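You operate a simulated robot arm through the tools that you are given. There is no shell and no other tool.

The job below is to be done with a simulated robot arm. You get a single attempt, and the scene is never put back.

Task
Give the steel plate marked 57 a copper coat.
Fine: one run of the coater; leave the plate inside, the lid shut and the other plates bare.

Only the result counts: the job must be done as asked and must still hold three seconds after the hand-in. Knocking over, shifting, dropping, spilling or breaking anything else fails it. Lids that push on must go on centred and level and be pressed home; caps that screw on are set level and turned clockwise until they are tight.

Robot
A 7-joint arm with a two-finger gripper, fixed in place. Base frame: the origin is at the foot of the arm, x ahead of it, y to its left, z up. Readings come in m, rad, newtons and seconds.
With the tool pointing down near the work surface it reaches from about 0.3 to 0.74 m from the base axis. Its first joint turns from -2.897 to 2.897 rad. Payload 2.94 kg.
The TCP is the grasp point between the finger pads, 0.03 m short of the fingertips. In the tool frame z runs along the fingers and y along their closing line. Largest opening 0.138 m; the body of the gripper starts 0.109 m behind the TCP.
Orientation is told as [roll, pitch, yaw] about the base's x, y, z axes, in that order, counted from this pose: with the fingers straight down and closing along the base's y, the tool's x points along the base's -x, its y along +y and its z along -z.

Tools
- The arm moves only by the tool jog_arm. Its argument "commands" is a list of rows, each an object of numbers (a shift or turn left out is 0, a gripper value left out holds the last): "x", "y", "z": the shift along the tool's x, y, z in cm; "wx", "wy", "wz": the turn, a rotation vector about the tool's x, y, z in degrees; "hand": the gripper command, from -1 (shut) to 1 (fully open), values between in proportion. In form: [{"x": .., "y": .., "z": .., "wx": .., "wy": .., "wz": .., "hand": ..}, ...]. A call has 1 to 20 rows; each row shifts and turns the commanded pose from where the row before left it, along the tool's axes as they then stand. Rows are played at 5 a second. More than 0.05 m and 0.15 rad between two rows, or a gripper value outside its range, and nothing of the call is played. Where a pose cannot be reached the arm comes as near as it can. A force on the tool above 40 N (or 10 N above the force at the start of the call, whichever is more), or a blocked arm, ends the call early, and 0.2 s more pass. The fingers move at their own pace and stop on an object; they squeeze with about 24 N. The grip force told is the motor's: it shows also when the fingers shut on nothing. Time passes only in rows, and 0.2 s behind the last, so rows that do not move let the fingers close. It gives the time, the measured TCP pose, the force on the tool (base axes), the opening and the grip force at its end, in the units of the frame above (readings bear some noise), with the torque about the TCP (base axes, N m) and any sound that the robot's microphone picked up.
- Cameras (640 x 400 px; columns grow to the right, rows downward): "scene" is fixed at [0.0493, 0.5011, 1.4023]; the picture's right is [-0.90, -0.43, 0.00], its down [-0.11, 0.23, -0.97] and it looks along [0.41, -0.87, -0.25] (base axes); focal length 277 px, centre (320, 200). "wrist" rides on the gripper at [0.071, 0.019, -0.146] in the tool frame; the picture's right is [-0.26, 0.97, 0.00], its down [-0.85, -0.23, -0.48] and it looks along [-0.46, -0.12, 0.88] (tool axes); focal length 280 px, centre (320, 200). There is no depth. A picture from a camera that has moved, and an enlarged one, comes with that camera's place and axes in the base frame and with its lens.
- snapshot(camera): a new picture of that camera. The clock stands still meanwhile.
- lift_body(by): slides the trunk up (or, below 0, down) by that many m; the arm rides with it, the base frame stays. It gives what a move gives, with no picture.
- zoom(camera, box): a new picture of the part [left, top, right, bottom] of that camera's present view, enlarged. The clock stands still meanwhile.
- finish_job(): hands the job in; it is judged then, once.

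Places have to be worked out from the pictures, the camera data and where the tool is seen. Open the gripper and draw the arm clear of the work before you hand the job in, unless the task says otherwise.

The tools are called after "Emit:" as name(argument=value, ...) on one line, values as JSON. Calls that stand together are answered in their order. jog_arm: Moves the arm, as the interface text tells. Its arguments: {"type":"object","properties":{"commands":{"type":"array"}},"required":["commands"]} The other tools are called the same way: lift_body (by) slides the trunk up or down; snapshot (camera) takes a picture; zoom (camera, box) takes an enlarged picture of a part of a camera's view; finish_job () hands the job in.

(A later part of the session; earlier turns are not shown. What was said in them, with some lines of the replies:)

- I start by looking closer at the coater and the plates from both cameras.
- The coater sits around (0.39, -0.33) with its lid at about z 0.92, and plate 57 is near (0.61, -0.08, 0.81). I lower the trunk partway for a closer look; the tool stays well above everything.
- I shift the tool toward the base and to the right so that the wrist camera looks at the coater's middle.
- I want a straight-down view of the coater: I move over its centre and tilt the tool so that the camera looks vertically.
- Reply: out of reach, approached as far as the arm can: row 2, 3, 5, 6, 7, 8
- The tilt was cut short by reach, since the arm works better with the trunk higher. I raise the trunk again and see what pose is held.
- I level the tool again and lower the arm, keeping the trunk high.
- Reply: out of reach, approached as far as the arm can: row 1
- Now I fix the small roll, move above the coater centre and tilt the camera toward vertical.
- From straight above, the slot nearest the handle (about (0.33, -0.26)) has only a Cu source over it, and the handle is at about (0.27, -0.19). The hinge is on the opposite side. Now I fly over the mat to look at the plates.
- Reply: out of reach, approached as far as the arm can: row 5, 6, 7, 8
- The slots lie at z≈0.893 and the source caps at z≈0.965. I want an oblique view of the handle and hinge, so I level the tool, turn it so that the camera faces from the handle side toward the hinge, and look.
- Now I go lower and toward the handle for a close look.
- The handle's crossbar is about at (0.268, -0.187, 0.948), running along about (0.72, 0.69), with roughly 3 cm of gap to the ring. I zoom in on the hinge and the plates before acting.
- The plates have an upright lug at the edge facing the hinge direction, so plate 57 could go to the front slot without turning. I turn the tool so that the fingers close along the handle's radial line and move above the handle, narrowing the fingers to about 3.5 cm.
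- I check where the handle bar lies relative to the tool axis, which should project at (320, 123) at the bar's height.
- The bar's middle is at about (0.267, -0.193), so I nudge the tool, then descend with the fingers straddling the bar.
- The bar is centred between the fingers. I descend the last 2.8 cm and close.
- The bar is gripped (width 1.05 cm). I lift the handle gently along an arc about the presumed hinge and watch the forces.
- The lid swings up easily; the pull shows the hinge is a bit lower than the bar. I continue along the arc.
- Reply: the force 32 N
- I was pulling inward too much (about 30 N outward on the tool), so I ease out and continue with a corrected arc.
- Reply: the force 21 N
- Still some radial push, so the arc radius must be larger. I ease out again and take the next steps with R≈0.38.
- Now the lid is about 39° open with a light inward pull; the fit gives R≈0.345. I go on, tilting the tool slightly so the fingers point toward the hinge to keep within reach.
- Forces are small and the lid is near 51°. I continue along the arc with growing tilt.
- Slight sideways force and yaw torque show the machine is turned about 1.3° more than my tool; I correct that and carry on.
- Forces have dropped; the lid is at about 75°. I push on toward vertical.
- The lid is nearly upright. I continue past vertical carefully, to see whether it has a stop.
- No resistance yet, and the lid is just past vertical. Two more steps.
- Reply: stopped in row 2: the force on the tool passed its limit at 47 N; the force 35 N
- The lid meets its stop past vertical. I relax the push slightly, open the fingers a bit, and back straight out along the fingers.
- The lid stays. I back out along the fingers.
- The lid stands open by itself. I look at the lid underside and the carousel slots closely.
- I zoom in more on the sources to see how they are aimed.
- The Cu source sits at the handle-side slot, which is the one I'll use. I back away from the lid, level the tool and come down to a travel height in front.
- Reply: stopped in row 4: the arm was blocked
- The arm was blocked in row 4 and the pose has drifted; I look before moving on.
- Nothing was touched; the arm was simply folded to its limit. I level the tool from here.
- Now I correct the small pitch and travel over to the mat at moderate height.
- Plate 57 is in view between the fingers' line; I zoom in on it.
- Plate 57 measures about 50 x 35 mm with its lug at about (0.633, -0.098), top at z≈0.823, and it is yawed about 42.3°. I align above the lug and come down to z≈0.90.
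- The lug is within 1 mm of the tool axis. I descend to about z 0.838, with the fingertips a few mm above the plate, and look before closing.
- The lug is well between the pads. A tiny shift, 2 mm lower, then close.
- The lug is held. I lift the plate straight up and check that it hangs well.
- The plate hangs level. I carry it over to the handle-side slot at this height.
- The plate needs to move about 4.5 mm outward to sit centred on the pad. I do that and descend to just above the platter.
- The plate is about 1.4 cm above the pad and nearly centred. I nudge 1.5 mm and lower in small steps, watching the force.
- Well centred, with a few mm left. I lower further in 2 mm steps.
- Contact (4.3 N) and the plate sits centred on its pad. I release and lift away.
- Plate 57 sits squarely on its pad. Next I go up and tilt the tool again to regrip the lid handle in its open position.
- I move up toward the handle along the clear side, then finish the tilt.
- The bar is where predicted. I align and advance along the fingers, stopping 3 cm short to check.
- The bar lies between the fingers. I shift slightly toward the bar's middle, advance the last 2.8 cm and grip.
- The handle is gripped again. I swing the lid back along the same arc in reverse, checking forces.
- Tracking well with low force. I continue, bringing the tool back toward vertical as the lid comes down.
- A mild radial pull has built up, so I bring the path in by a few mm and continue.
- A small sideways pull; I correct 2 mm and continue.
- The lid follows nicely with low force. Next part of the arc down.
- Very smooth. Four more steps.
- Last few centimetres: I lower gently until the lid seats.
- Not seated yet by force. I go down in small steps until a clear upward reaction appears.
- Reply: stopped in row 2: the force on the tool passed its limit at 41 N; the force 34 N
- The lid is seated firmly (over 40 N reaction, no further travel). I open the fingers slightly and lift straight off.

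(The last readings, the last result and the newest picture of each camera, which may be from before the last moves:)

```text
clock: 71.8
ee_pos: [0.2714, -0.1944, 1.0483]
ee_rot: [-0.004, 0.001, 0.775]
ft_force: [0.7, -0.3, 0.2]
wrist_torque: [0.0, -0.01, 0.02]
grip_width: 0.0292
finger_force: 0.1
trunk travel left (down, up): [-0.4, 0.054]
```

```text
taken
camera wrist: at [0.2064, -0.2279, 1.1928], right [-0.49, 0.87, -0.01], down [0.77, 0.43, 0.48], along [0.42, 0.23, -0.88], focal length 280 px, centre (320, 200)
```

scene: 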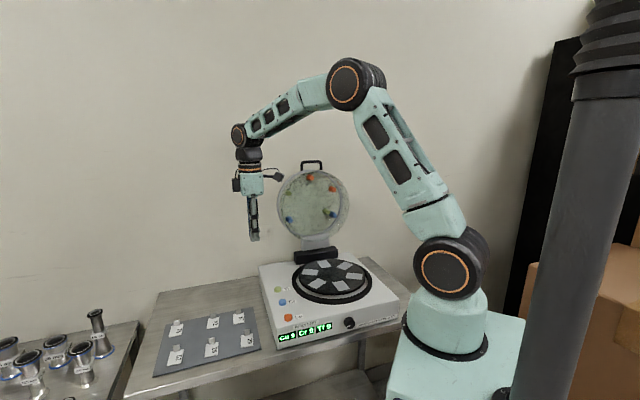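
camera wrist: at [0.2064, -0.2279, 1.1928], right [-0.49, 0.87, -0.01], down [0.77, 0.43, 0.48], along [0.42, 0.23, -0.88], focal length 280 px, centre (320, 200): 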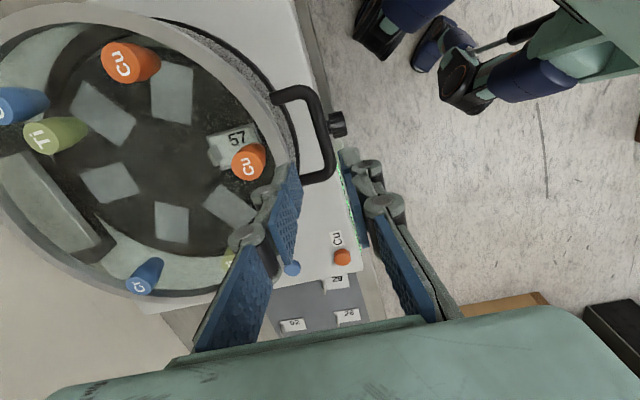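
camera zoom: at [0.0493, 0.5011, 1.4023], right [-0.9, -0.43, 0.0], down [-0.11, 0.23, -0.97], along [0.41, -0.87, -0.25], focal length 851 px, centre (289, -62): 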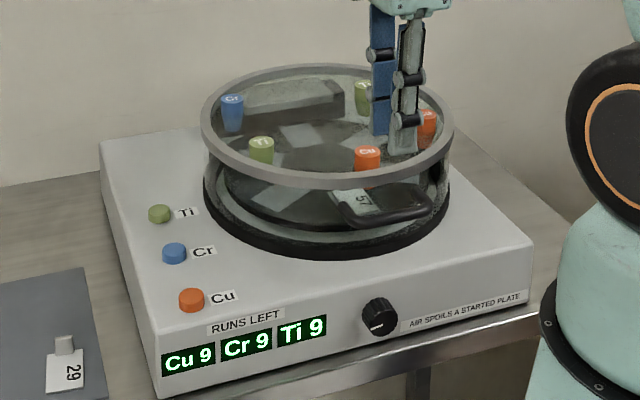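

The lid is shut exactly as at the start, with plate 57 under the Cu source. Now I close the fingers and move above the Cu button near (0.42, -0.075).

Emit:
jog_arm(commands=[{"x": -4.75, "y": -0.48, "hand": -1}, {"x": -4.75, "y": -0.48}, {"x": -4.75, "y": -0.48}, {"x": -4.75, "y": -0.48}, {}, {}])

Emit:
snapshot(camera="wrist")

Emit:
zoom(camera="wrist", box=[240, 60, 400, 200])

Emit:
zoom(camera="scene", box=[240, 230, 340, 350])

```text
clock: 73.2
ee_pos: [0.4207, -0.0722, 1.0445]
ee_rot: [-0.005, 0.0, 0.773]
ft_force: [-0.4, -0.4, 0.6]
wrist_torque: [-0.01, -0.03, -0.01]
grip_width: 0.0002
finger_force: 23.7
trunk travel left (down, up): [-0.4, 0.054]
```

```text
taken
camera wrist: at [0.3556, -0.1067, 1.1895], right [-0.49, 0.87, -0.01], down [0.77, 0.43, 0.48], along [0.42, 0.23, -0.88], focal length 280 px, centre (320, 200)
```

wrist: 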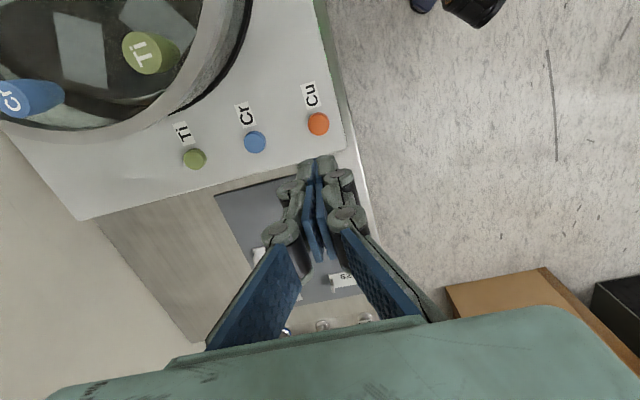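

```text
2.86 times, centred on (320, 130) of wrist
camera zoom: at [0.3556, -0.1067, 1.1895], right [-0.49, 0.87, -0.01], down [0.77, 0.43, 0.48], along [0.42, 0.23, -0.88], focal length 801 px, centre (320, 400)
```

zoom: 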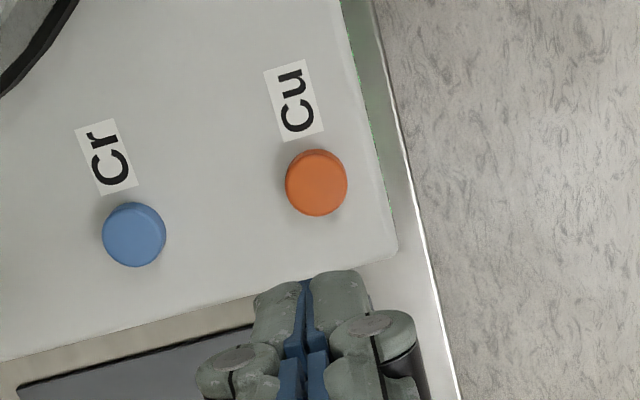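

```text
3.33 times, centred on (290, 290) of scene
camera zoom: at [0.0493, 0.5011, 1.4023], right [-0.9, -0.43, 0.0], down [-0.11, 0.23, -0.97], along [0.41, -0.87, -0.25], focal length 922 px, centre (420, -100)
```

zoom: 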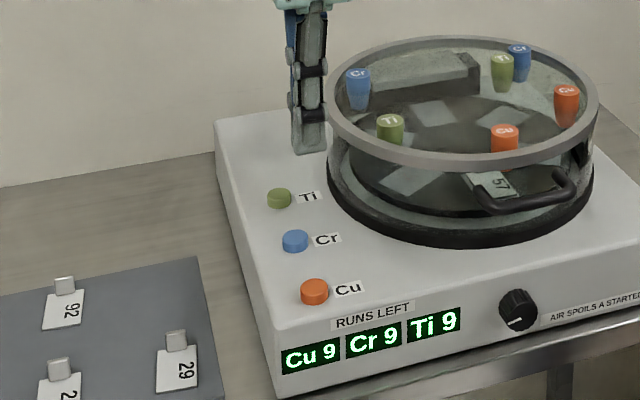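

The Cu button's top is at about (0.420, -0.073, 0.882), right under the tool. I descend to 1 cm above it.

Emit:
jog_arm(commands=[{"z": 4}, {"z": 4}, {"z": 3}, {"z": 1}, {}])

Emit:
zoom(camera="scene", box=[260, 260, 320, 320])

Emit:
zoom(camera="wrist", box=[240, 100, 400, 220])

```text
clock: 74.3
ee_pos: [0.4212, -0.0725, 0.926]
ee_rot: [-0.006, 0.0, 0.775]
ft_force: [-0.5, 0.0, 0.0]
wrist_torque: [0.03, 0.05, -0.05]
grip_width: 0.0
finger_force: 24.4
trunk travel left (down, up): [-0.4, 0.054]
```

```text
6.67 times, centred on (290, 290) of scene
camera zoom: at [0.0493, 0.5011, 1.4023], right [-0.9, -0.43, 0.0], down [-0.11, 0.23, -0.97], along [0.41, -0.87, -0.25], focal length 1844 px, centre (520, -400)
```

zoom: 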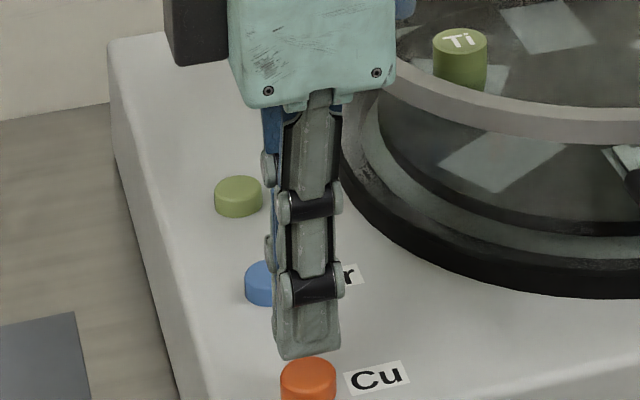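

```text
3.33 times, centred on (320, 160) of wrist
camera zoom: at [0.3566, -0.1083, 1.0721], right [-0.49, 0.87, -0.01], down [0.77, 0.43, 0.48], along [0.42, 0.23, -0.88], focal length 935 px, centre (320, 333)
```

zoom: 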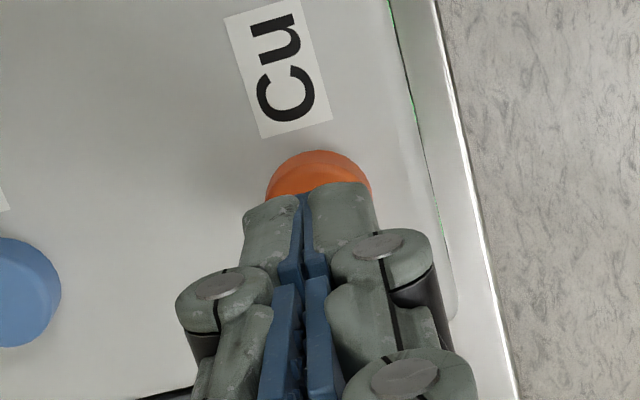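

I shift 4 mm toward the button's centre and press down in small steps, watching for the click.

Emit:
jog_arm(commands=[{"x": 0.4}, {"z": 0.6}, {"z": 0.4}, {"z": 0.3}, {}])

```text
clock: 75.5
ee_pos: [0.4167, -0.077, 0.9137]
ee_rot: [-0.006, -0.001, 0.775]
ft_force: [-0.7, 0.2, 0.6]
wrist_torque: [0.03, 0.02, -0.01]
grip_width: 0.0
finger_force: 23.6
trunk travel left (down, up): [-0.4, 0.054]
```

Emit:
jog_arm(commands=[{"z": 0.2}, {"z": 0.2}, {}])

```text
clock: 76.3
ee_pos: [0.4174, -0.0769, 0.9091]
ee_rot: [-0.006, -0.001, 0.773]
ft_force: [-0.9, 0.2, 2.4]
wrist_torque: [0.02, 0.02, 0.02]
grip_width: 0.0058
finger_force: 28.3
trunk travel left (down, up): [-0.4, 0.054]
```

Contact at z≈0.909, and oddly the fingers parted by 6 mm. I look before pressing on.

Emit:
zoom(camera="scene", box=[260, 270, 320, 320])

Emit:
zoom(camera="wrist", box=[240, 100, 400, 220])

Emit:
zoom(camera="scene", box=[250, 300, 350, 350])

```text
8.00 times, centred on (290, 295) of scene
camera zoom: at [0.0493, 0.5011, 1.4023], right [-0.9, -0.43, 0.0], down [-0.11, 0.23, -0.97], along [0.41, -0.87, -0.25], focal length 2213 px, centre (560, -560)
```

zoom: 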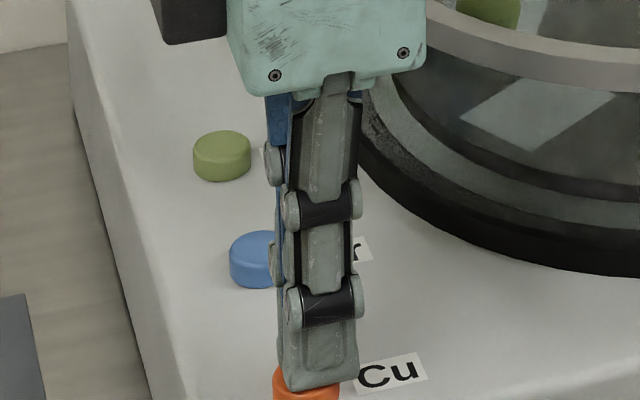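

```text
3.33 times, centred on (320, 160) of wrist
camera zoom: at [0.3533, -0.1119, 1.0547], right [-0.49, 0.87, -0.01], down [0.77, 0.43, 0.48], along [0.42, 0.23, -0.88], focal length 935 px, centre (320, 333)
```

zoom: 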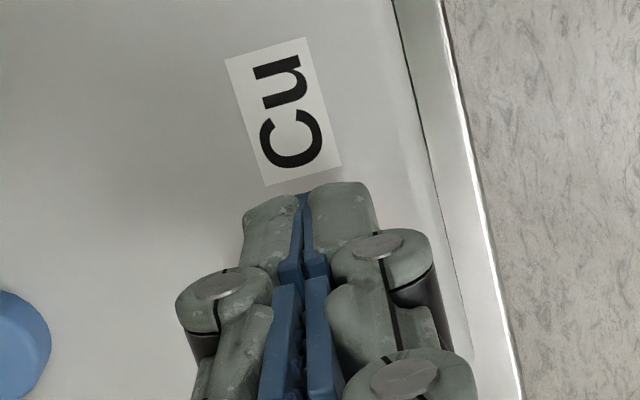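

```text
6.40 times, centred on (300, 325) of scene
camera zoom: at [0.0493, 0.5011, 1.4023], right [-0.9, -0.43, 0.0], down [-0.11, 0.23, -0.97], along [0.41, -0.87, -0.25], focal length 1770 px, centre (448, -600)
```

zoom: 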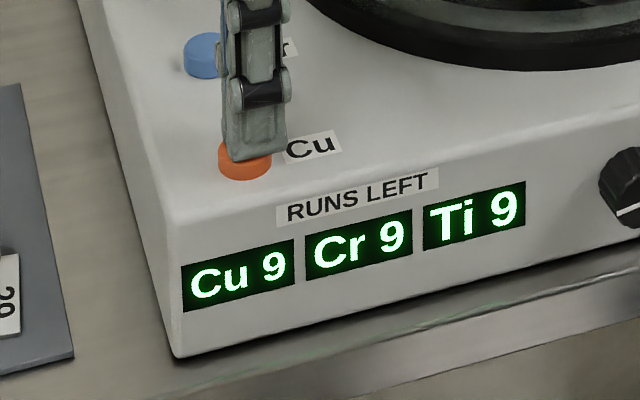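

The fingertips rest on the Cu button, and the display still shows Cu 9. I press on in 2 mm steps.

Emit:
jog_arm(commands=[{"z": 0.2}, {"z": 0.1}, {}])

Emit:
zoom(camera="scene", box=[250, 300, 350, 350])

```text
clock: 77.2
ee_pos: [0.4178, -0.0769, 0.9078]
ee_rot: [-0.004, 0.0, 0.776]
ft_force: [-2.0, 0.8, 4.7]
wrist_torque: [0.07, 0.05, 0.02]
grip_width: 0.0058
finger_force: 28.6
trunk travel left (down, up): [-0.4, 0.054]
heard: click
```

```text
6.40 times, centred on (300, 325) of scene
camera zoom: at [0.0493, 0.5011, 1.4023], right [-0.9, -0.43, 0.0], down [-0.11, 0.23, -0.97], along [0.41, -0.87, -0.25], focal length 1770 px, centre (448, -600)
```

zoom: 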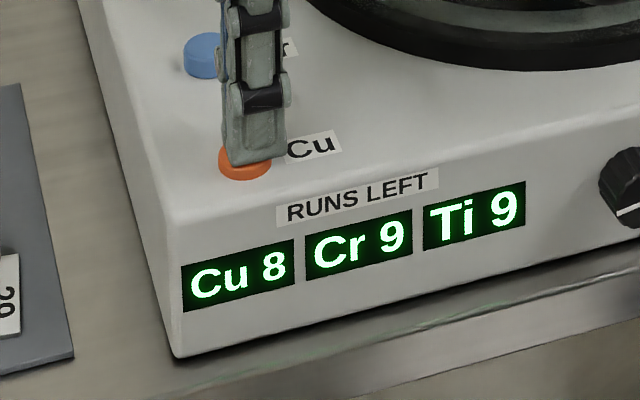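

Click heard and the display went to Cu 8: the run has started. I lift straight off the button and wait while watching the plate.

Emit:
jog_arm(commands=[{"z": -1}, {"z": -4}, {"z": -4.5}, {"z": -4.5}, {}, {}])

Emit:
zoom(camera="scene", box=[250, 220, 410, 350])

Emit:
zoom(camera="scene", box=[310, 260, 370, 300])

```text
clock: 78.5
ee_pos: [0.4152, -0.0784, 1.0457]
ee_rot: [-0.005, 0.0, 0.773]
ft_force: [0.2, 0.7, -0.1]
wrist_torque: [-0.02, 0.02, 0.0]
grip_width: 0.0
finger_force: 29.2
trunk travel left (down, up): [-0.4, 0.054]
```

```text
3.08 times, centred on (330, 285) of scene
camera zoom: at [0.0493, 0.5011, 1.4023], right [-0.9, -0.43, 0.0], down [-0.11, 0.23, -0.97], along [0.41, -0.87, -0.25], focal length 851 px, centre (289, -62)
```

zoom: 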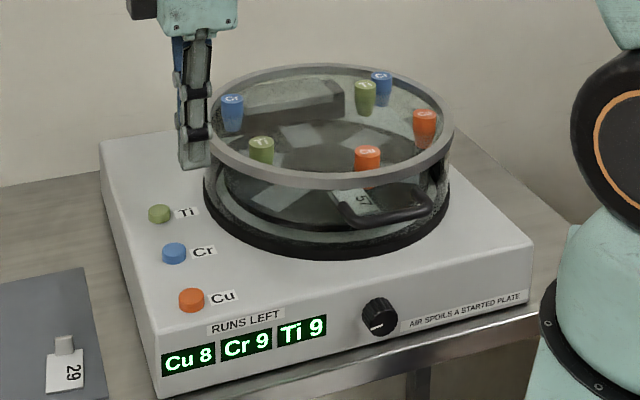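

```text
10.00 times, centred on (340, 280) of scene
camera zoom: at [0.0493, 0.5011, 1.4023], right [-0.9, -0.43, 0.0], down [-0.11, 0.23, -0.97], along [0.41, -0.87, -0.25], focal length 2766 px, centre (120, -600)
```

zoom: 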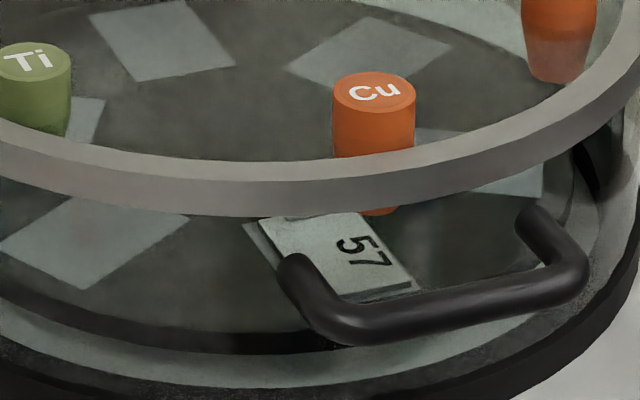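

The plate still looks bare; the run may need time. I wait about four seconds and look again.

Emit:
jog_arm(commands=[{}, {}, {}, {}, {}, {}, {}, {}, {}, {}, {}, {}, {}, {}, {}, {}, {}, {}, {}, {}])

Emit:
zoom(camera="scene", box=[310, 260, 370, 300])

Emit:
zoom(camera="scene", box=[250, 220, 410, 350])

```text
clock: 82.8
ee_pos: [0.4157, -0.0785, 1.0443]
ee_rot: [-0.004, 0.002, 0.774]
ft_force: [-0.2, 0.6, -0.9]
wrist_torque: [-0.01, 0.0, -0.01]
grip_width: 0.0
finger_force: 28.7
trunk travel left (down, up): [-0.4, 0.054]
```

```text
10.00 times, centred on (340, 280) of scene
camera zoom: at [0.0493, 0.5011, 1.4023], right [-0.9, -0.43, 0.0], down [-0.11, 0.23, -0.97], along [0.41, -0.87, -0.25], focal length 2766 px, centre (120, -600)
```

zoom: 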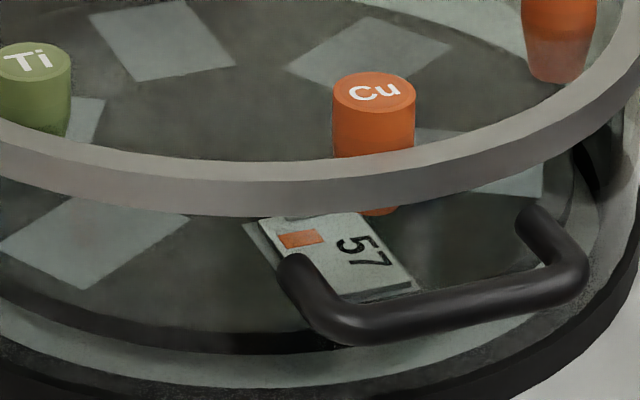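

```text
3.08 times, centred on (330, 285) of scene
camera zoom: at [0.0493, 0.5011, 1.4023], right [-0.9, -0.43, 0.0], down [-0.11, 0.23, -0.97], along [0.41, -0.87, -0.25], focal length 851 px, centre (289, -62)
```

zoom: 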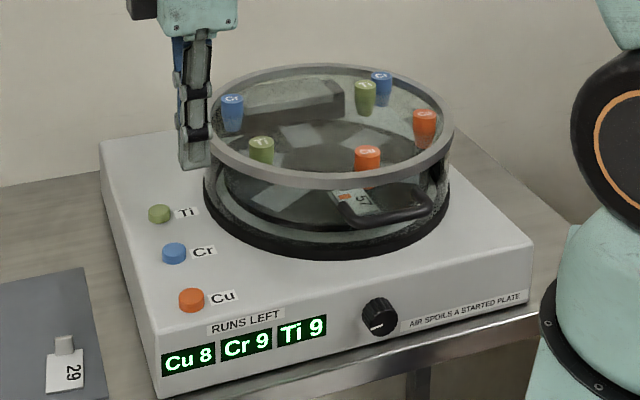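

A copper patch has appeared on plate 57. I raise the arm clear, open the gripper and check once more whether the run is complete.

Emit:
jog_arm(commands=[{"z": -4}, {"z": -4}, {"z": -4, "hand": 1}, {}, {}, {}, {}, {}, {}, {}, {}, {}, {}, {}, {}])

Emit:
zoom(camera="scene", box=[310, 260, 370, 300])

Emit:
snapshot(camera="scene")

Emit:
snapshot(camera="wrist")

```text
clock: 86.0
ee_pos: [0.4161, -0.0768, 1.1662]
ee_rot: [-0.005, 0.0, 0.772]
ft_force: [0.3, 0.3, 0.4]
wrist_torque: [-0.01, 0.0, 0.01]
grip_width: 0.138
finger_force: 0.0
trunk travel left (down, up): [-0.4, 0.054]
```

```text
10.00 times, centred on (340, 280) of scene
camera zoom: at [0.0493, 0.5011, 1.4023], right [-0.9, -0.43, 0.0], down [-0.11, 0.23, -0.97], along [0.41, -0.87, -0.25], focal length 2766 px, centre (120, -600)
```

zoom: 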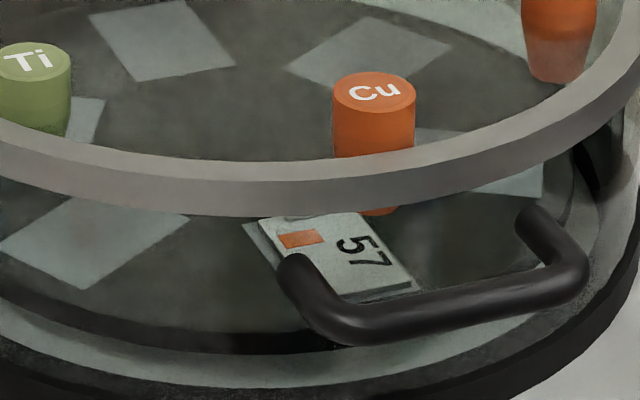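

```text
taken
```

scene: 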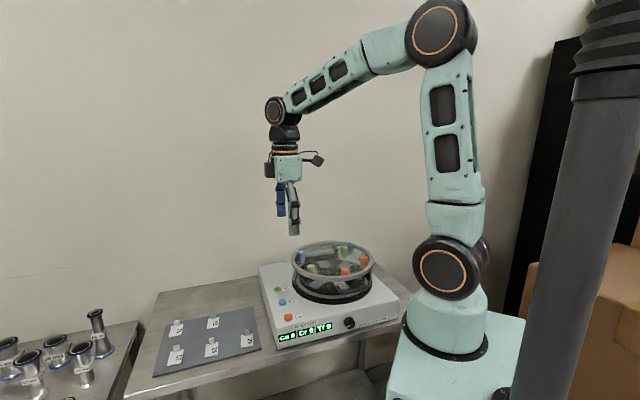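

```text
taken
camera wrist: at [0.3522, -0.1119, 1.3126], right [-0.49, 0.87, -0.01], down [0.77, 0.43, 0.48], along [0.42, 0.23, -0.88], focal length 280 px, centre (320, 200)
```

wrist: 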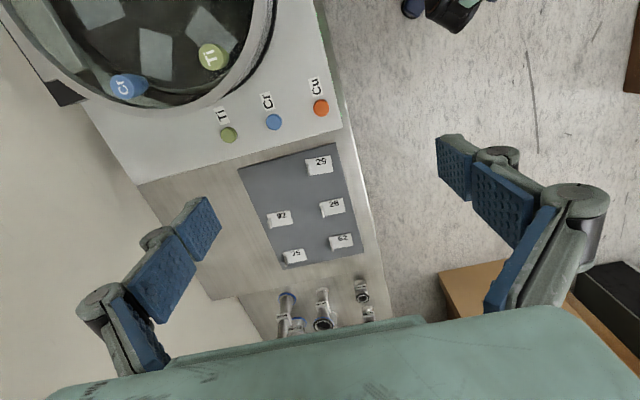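

The copper mark on plate 57 hasn't changed since the last look, and the display shows one Cu run used. The lid is shut, the other five plates are untouched on the mat, and the arm is clear with the gripper open. I hand the job in.

Emit:
finish_job()

```text
The job is handed in.
```

I ran the coater once on copper with plate 57 inside and handed the job in. I haven't seen the judge's result.

- **Plate 57:** it sits on the pad nearest the lid handle, under a copper source. After the run a small copper-coloured patch showed on the plate, and it looked the same about three seconds later. I took that patch as the sign of a finished coat, because the plate's whole surface did not change colour.
- **Coater:** the Cu button clicked once and the counter went from 9 to 8. Cr and Ti still read 9.
- **Lid:** I closed it before the run and pressed it down until it would go no further. It looks the same as at the start.
- **Other plates:** the other five are still on the mat and were not touched.
- **Arm:** it is raised clear of the coater with the gripper fully open.
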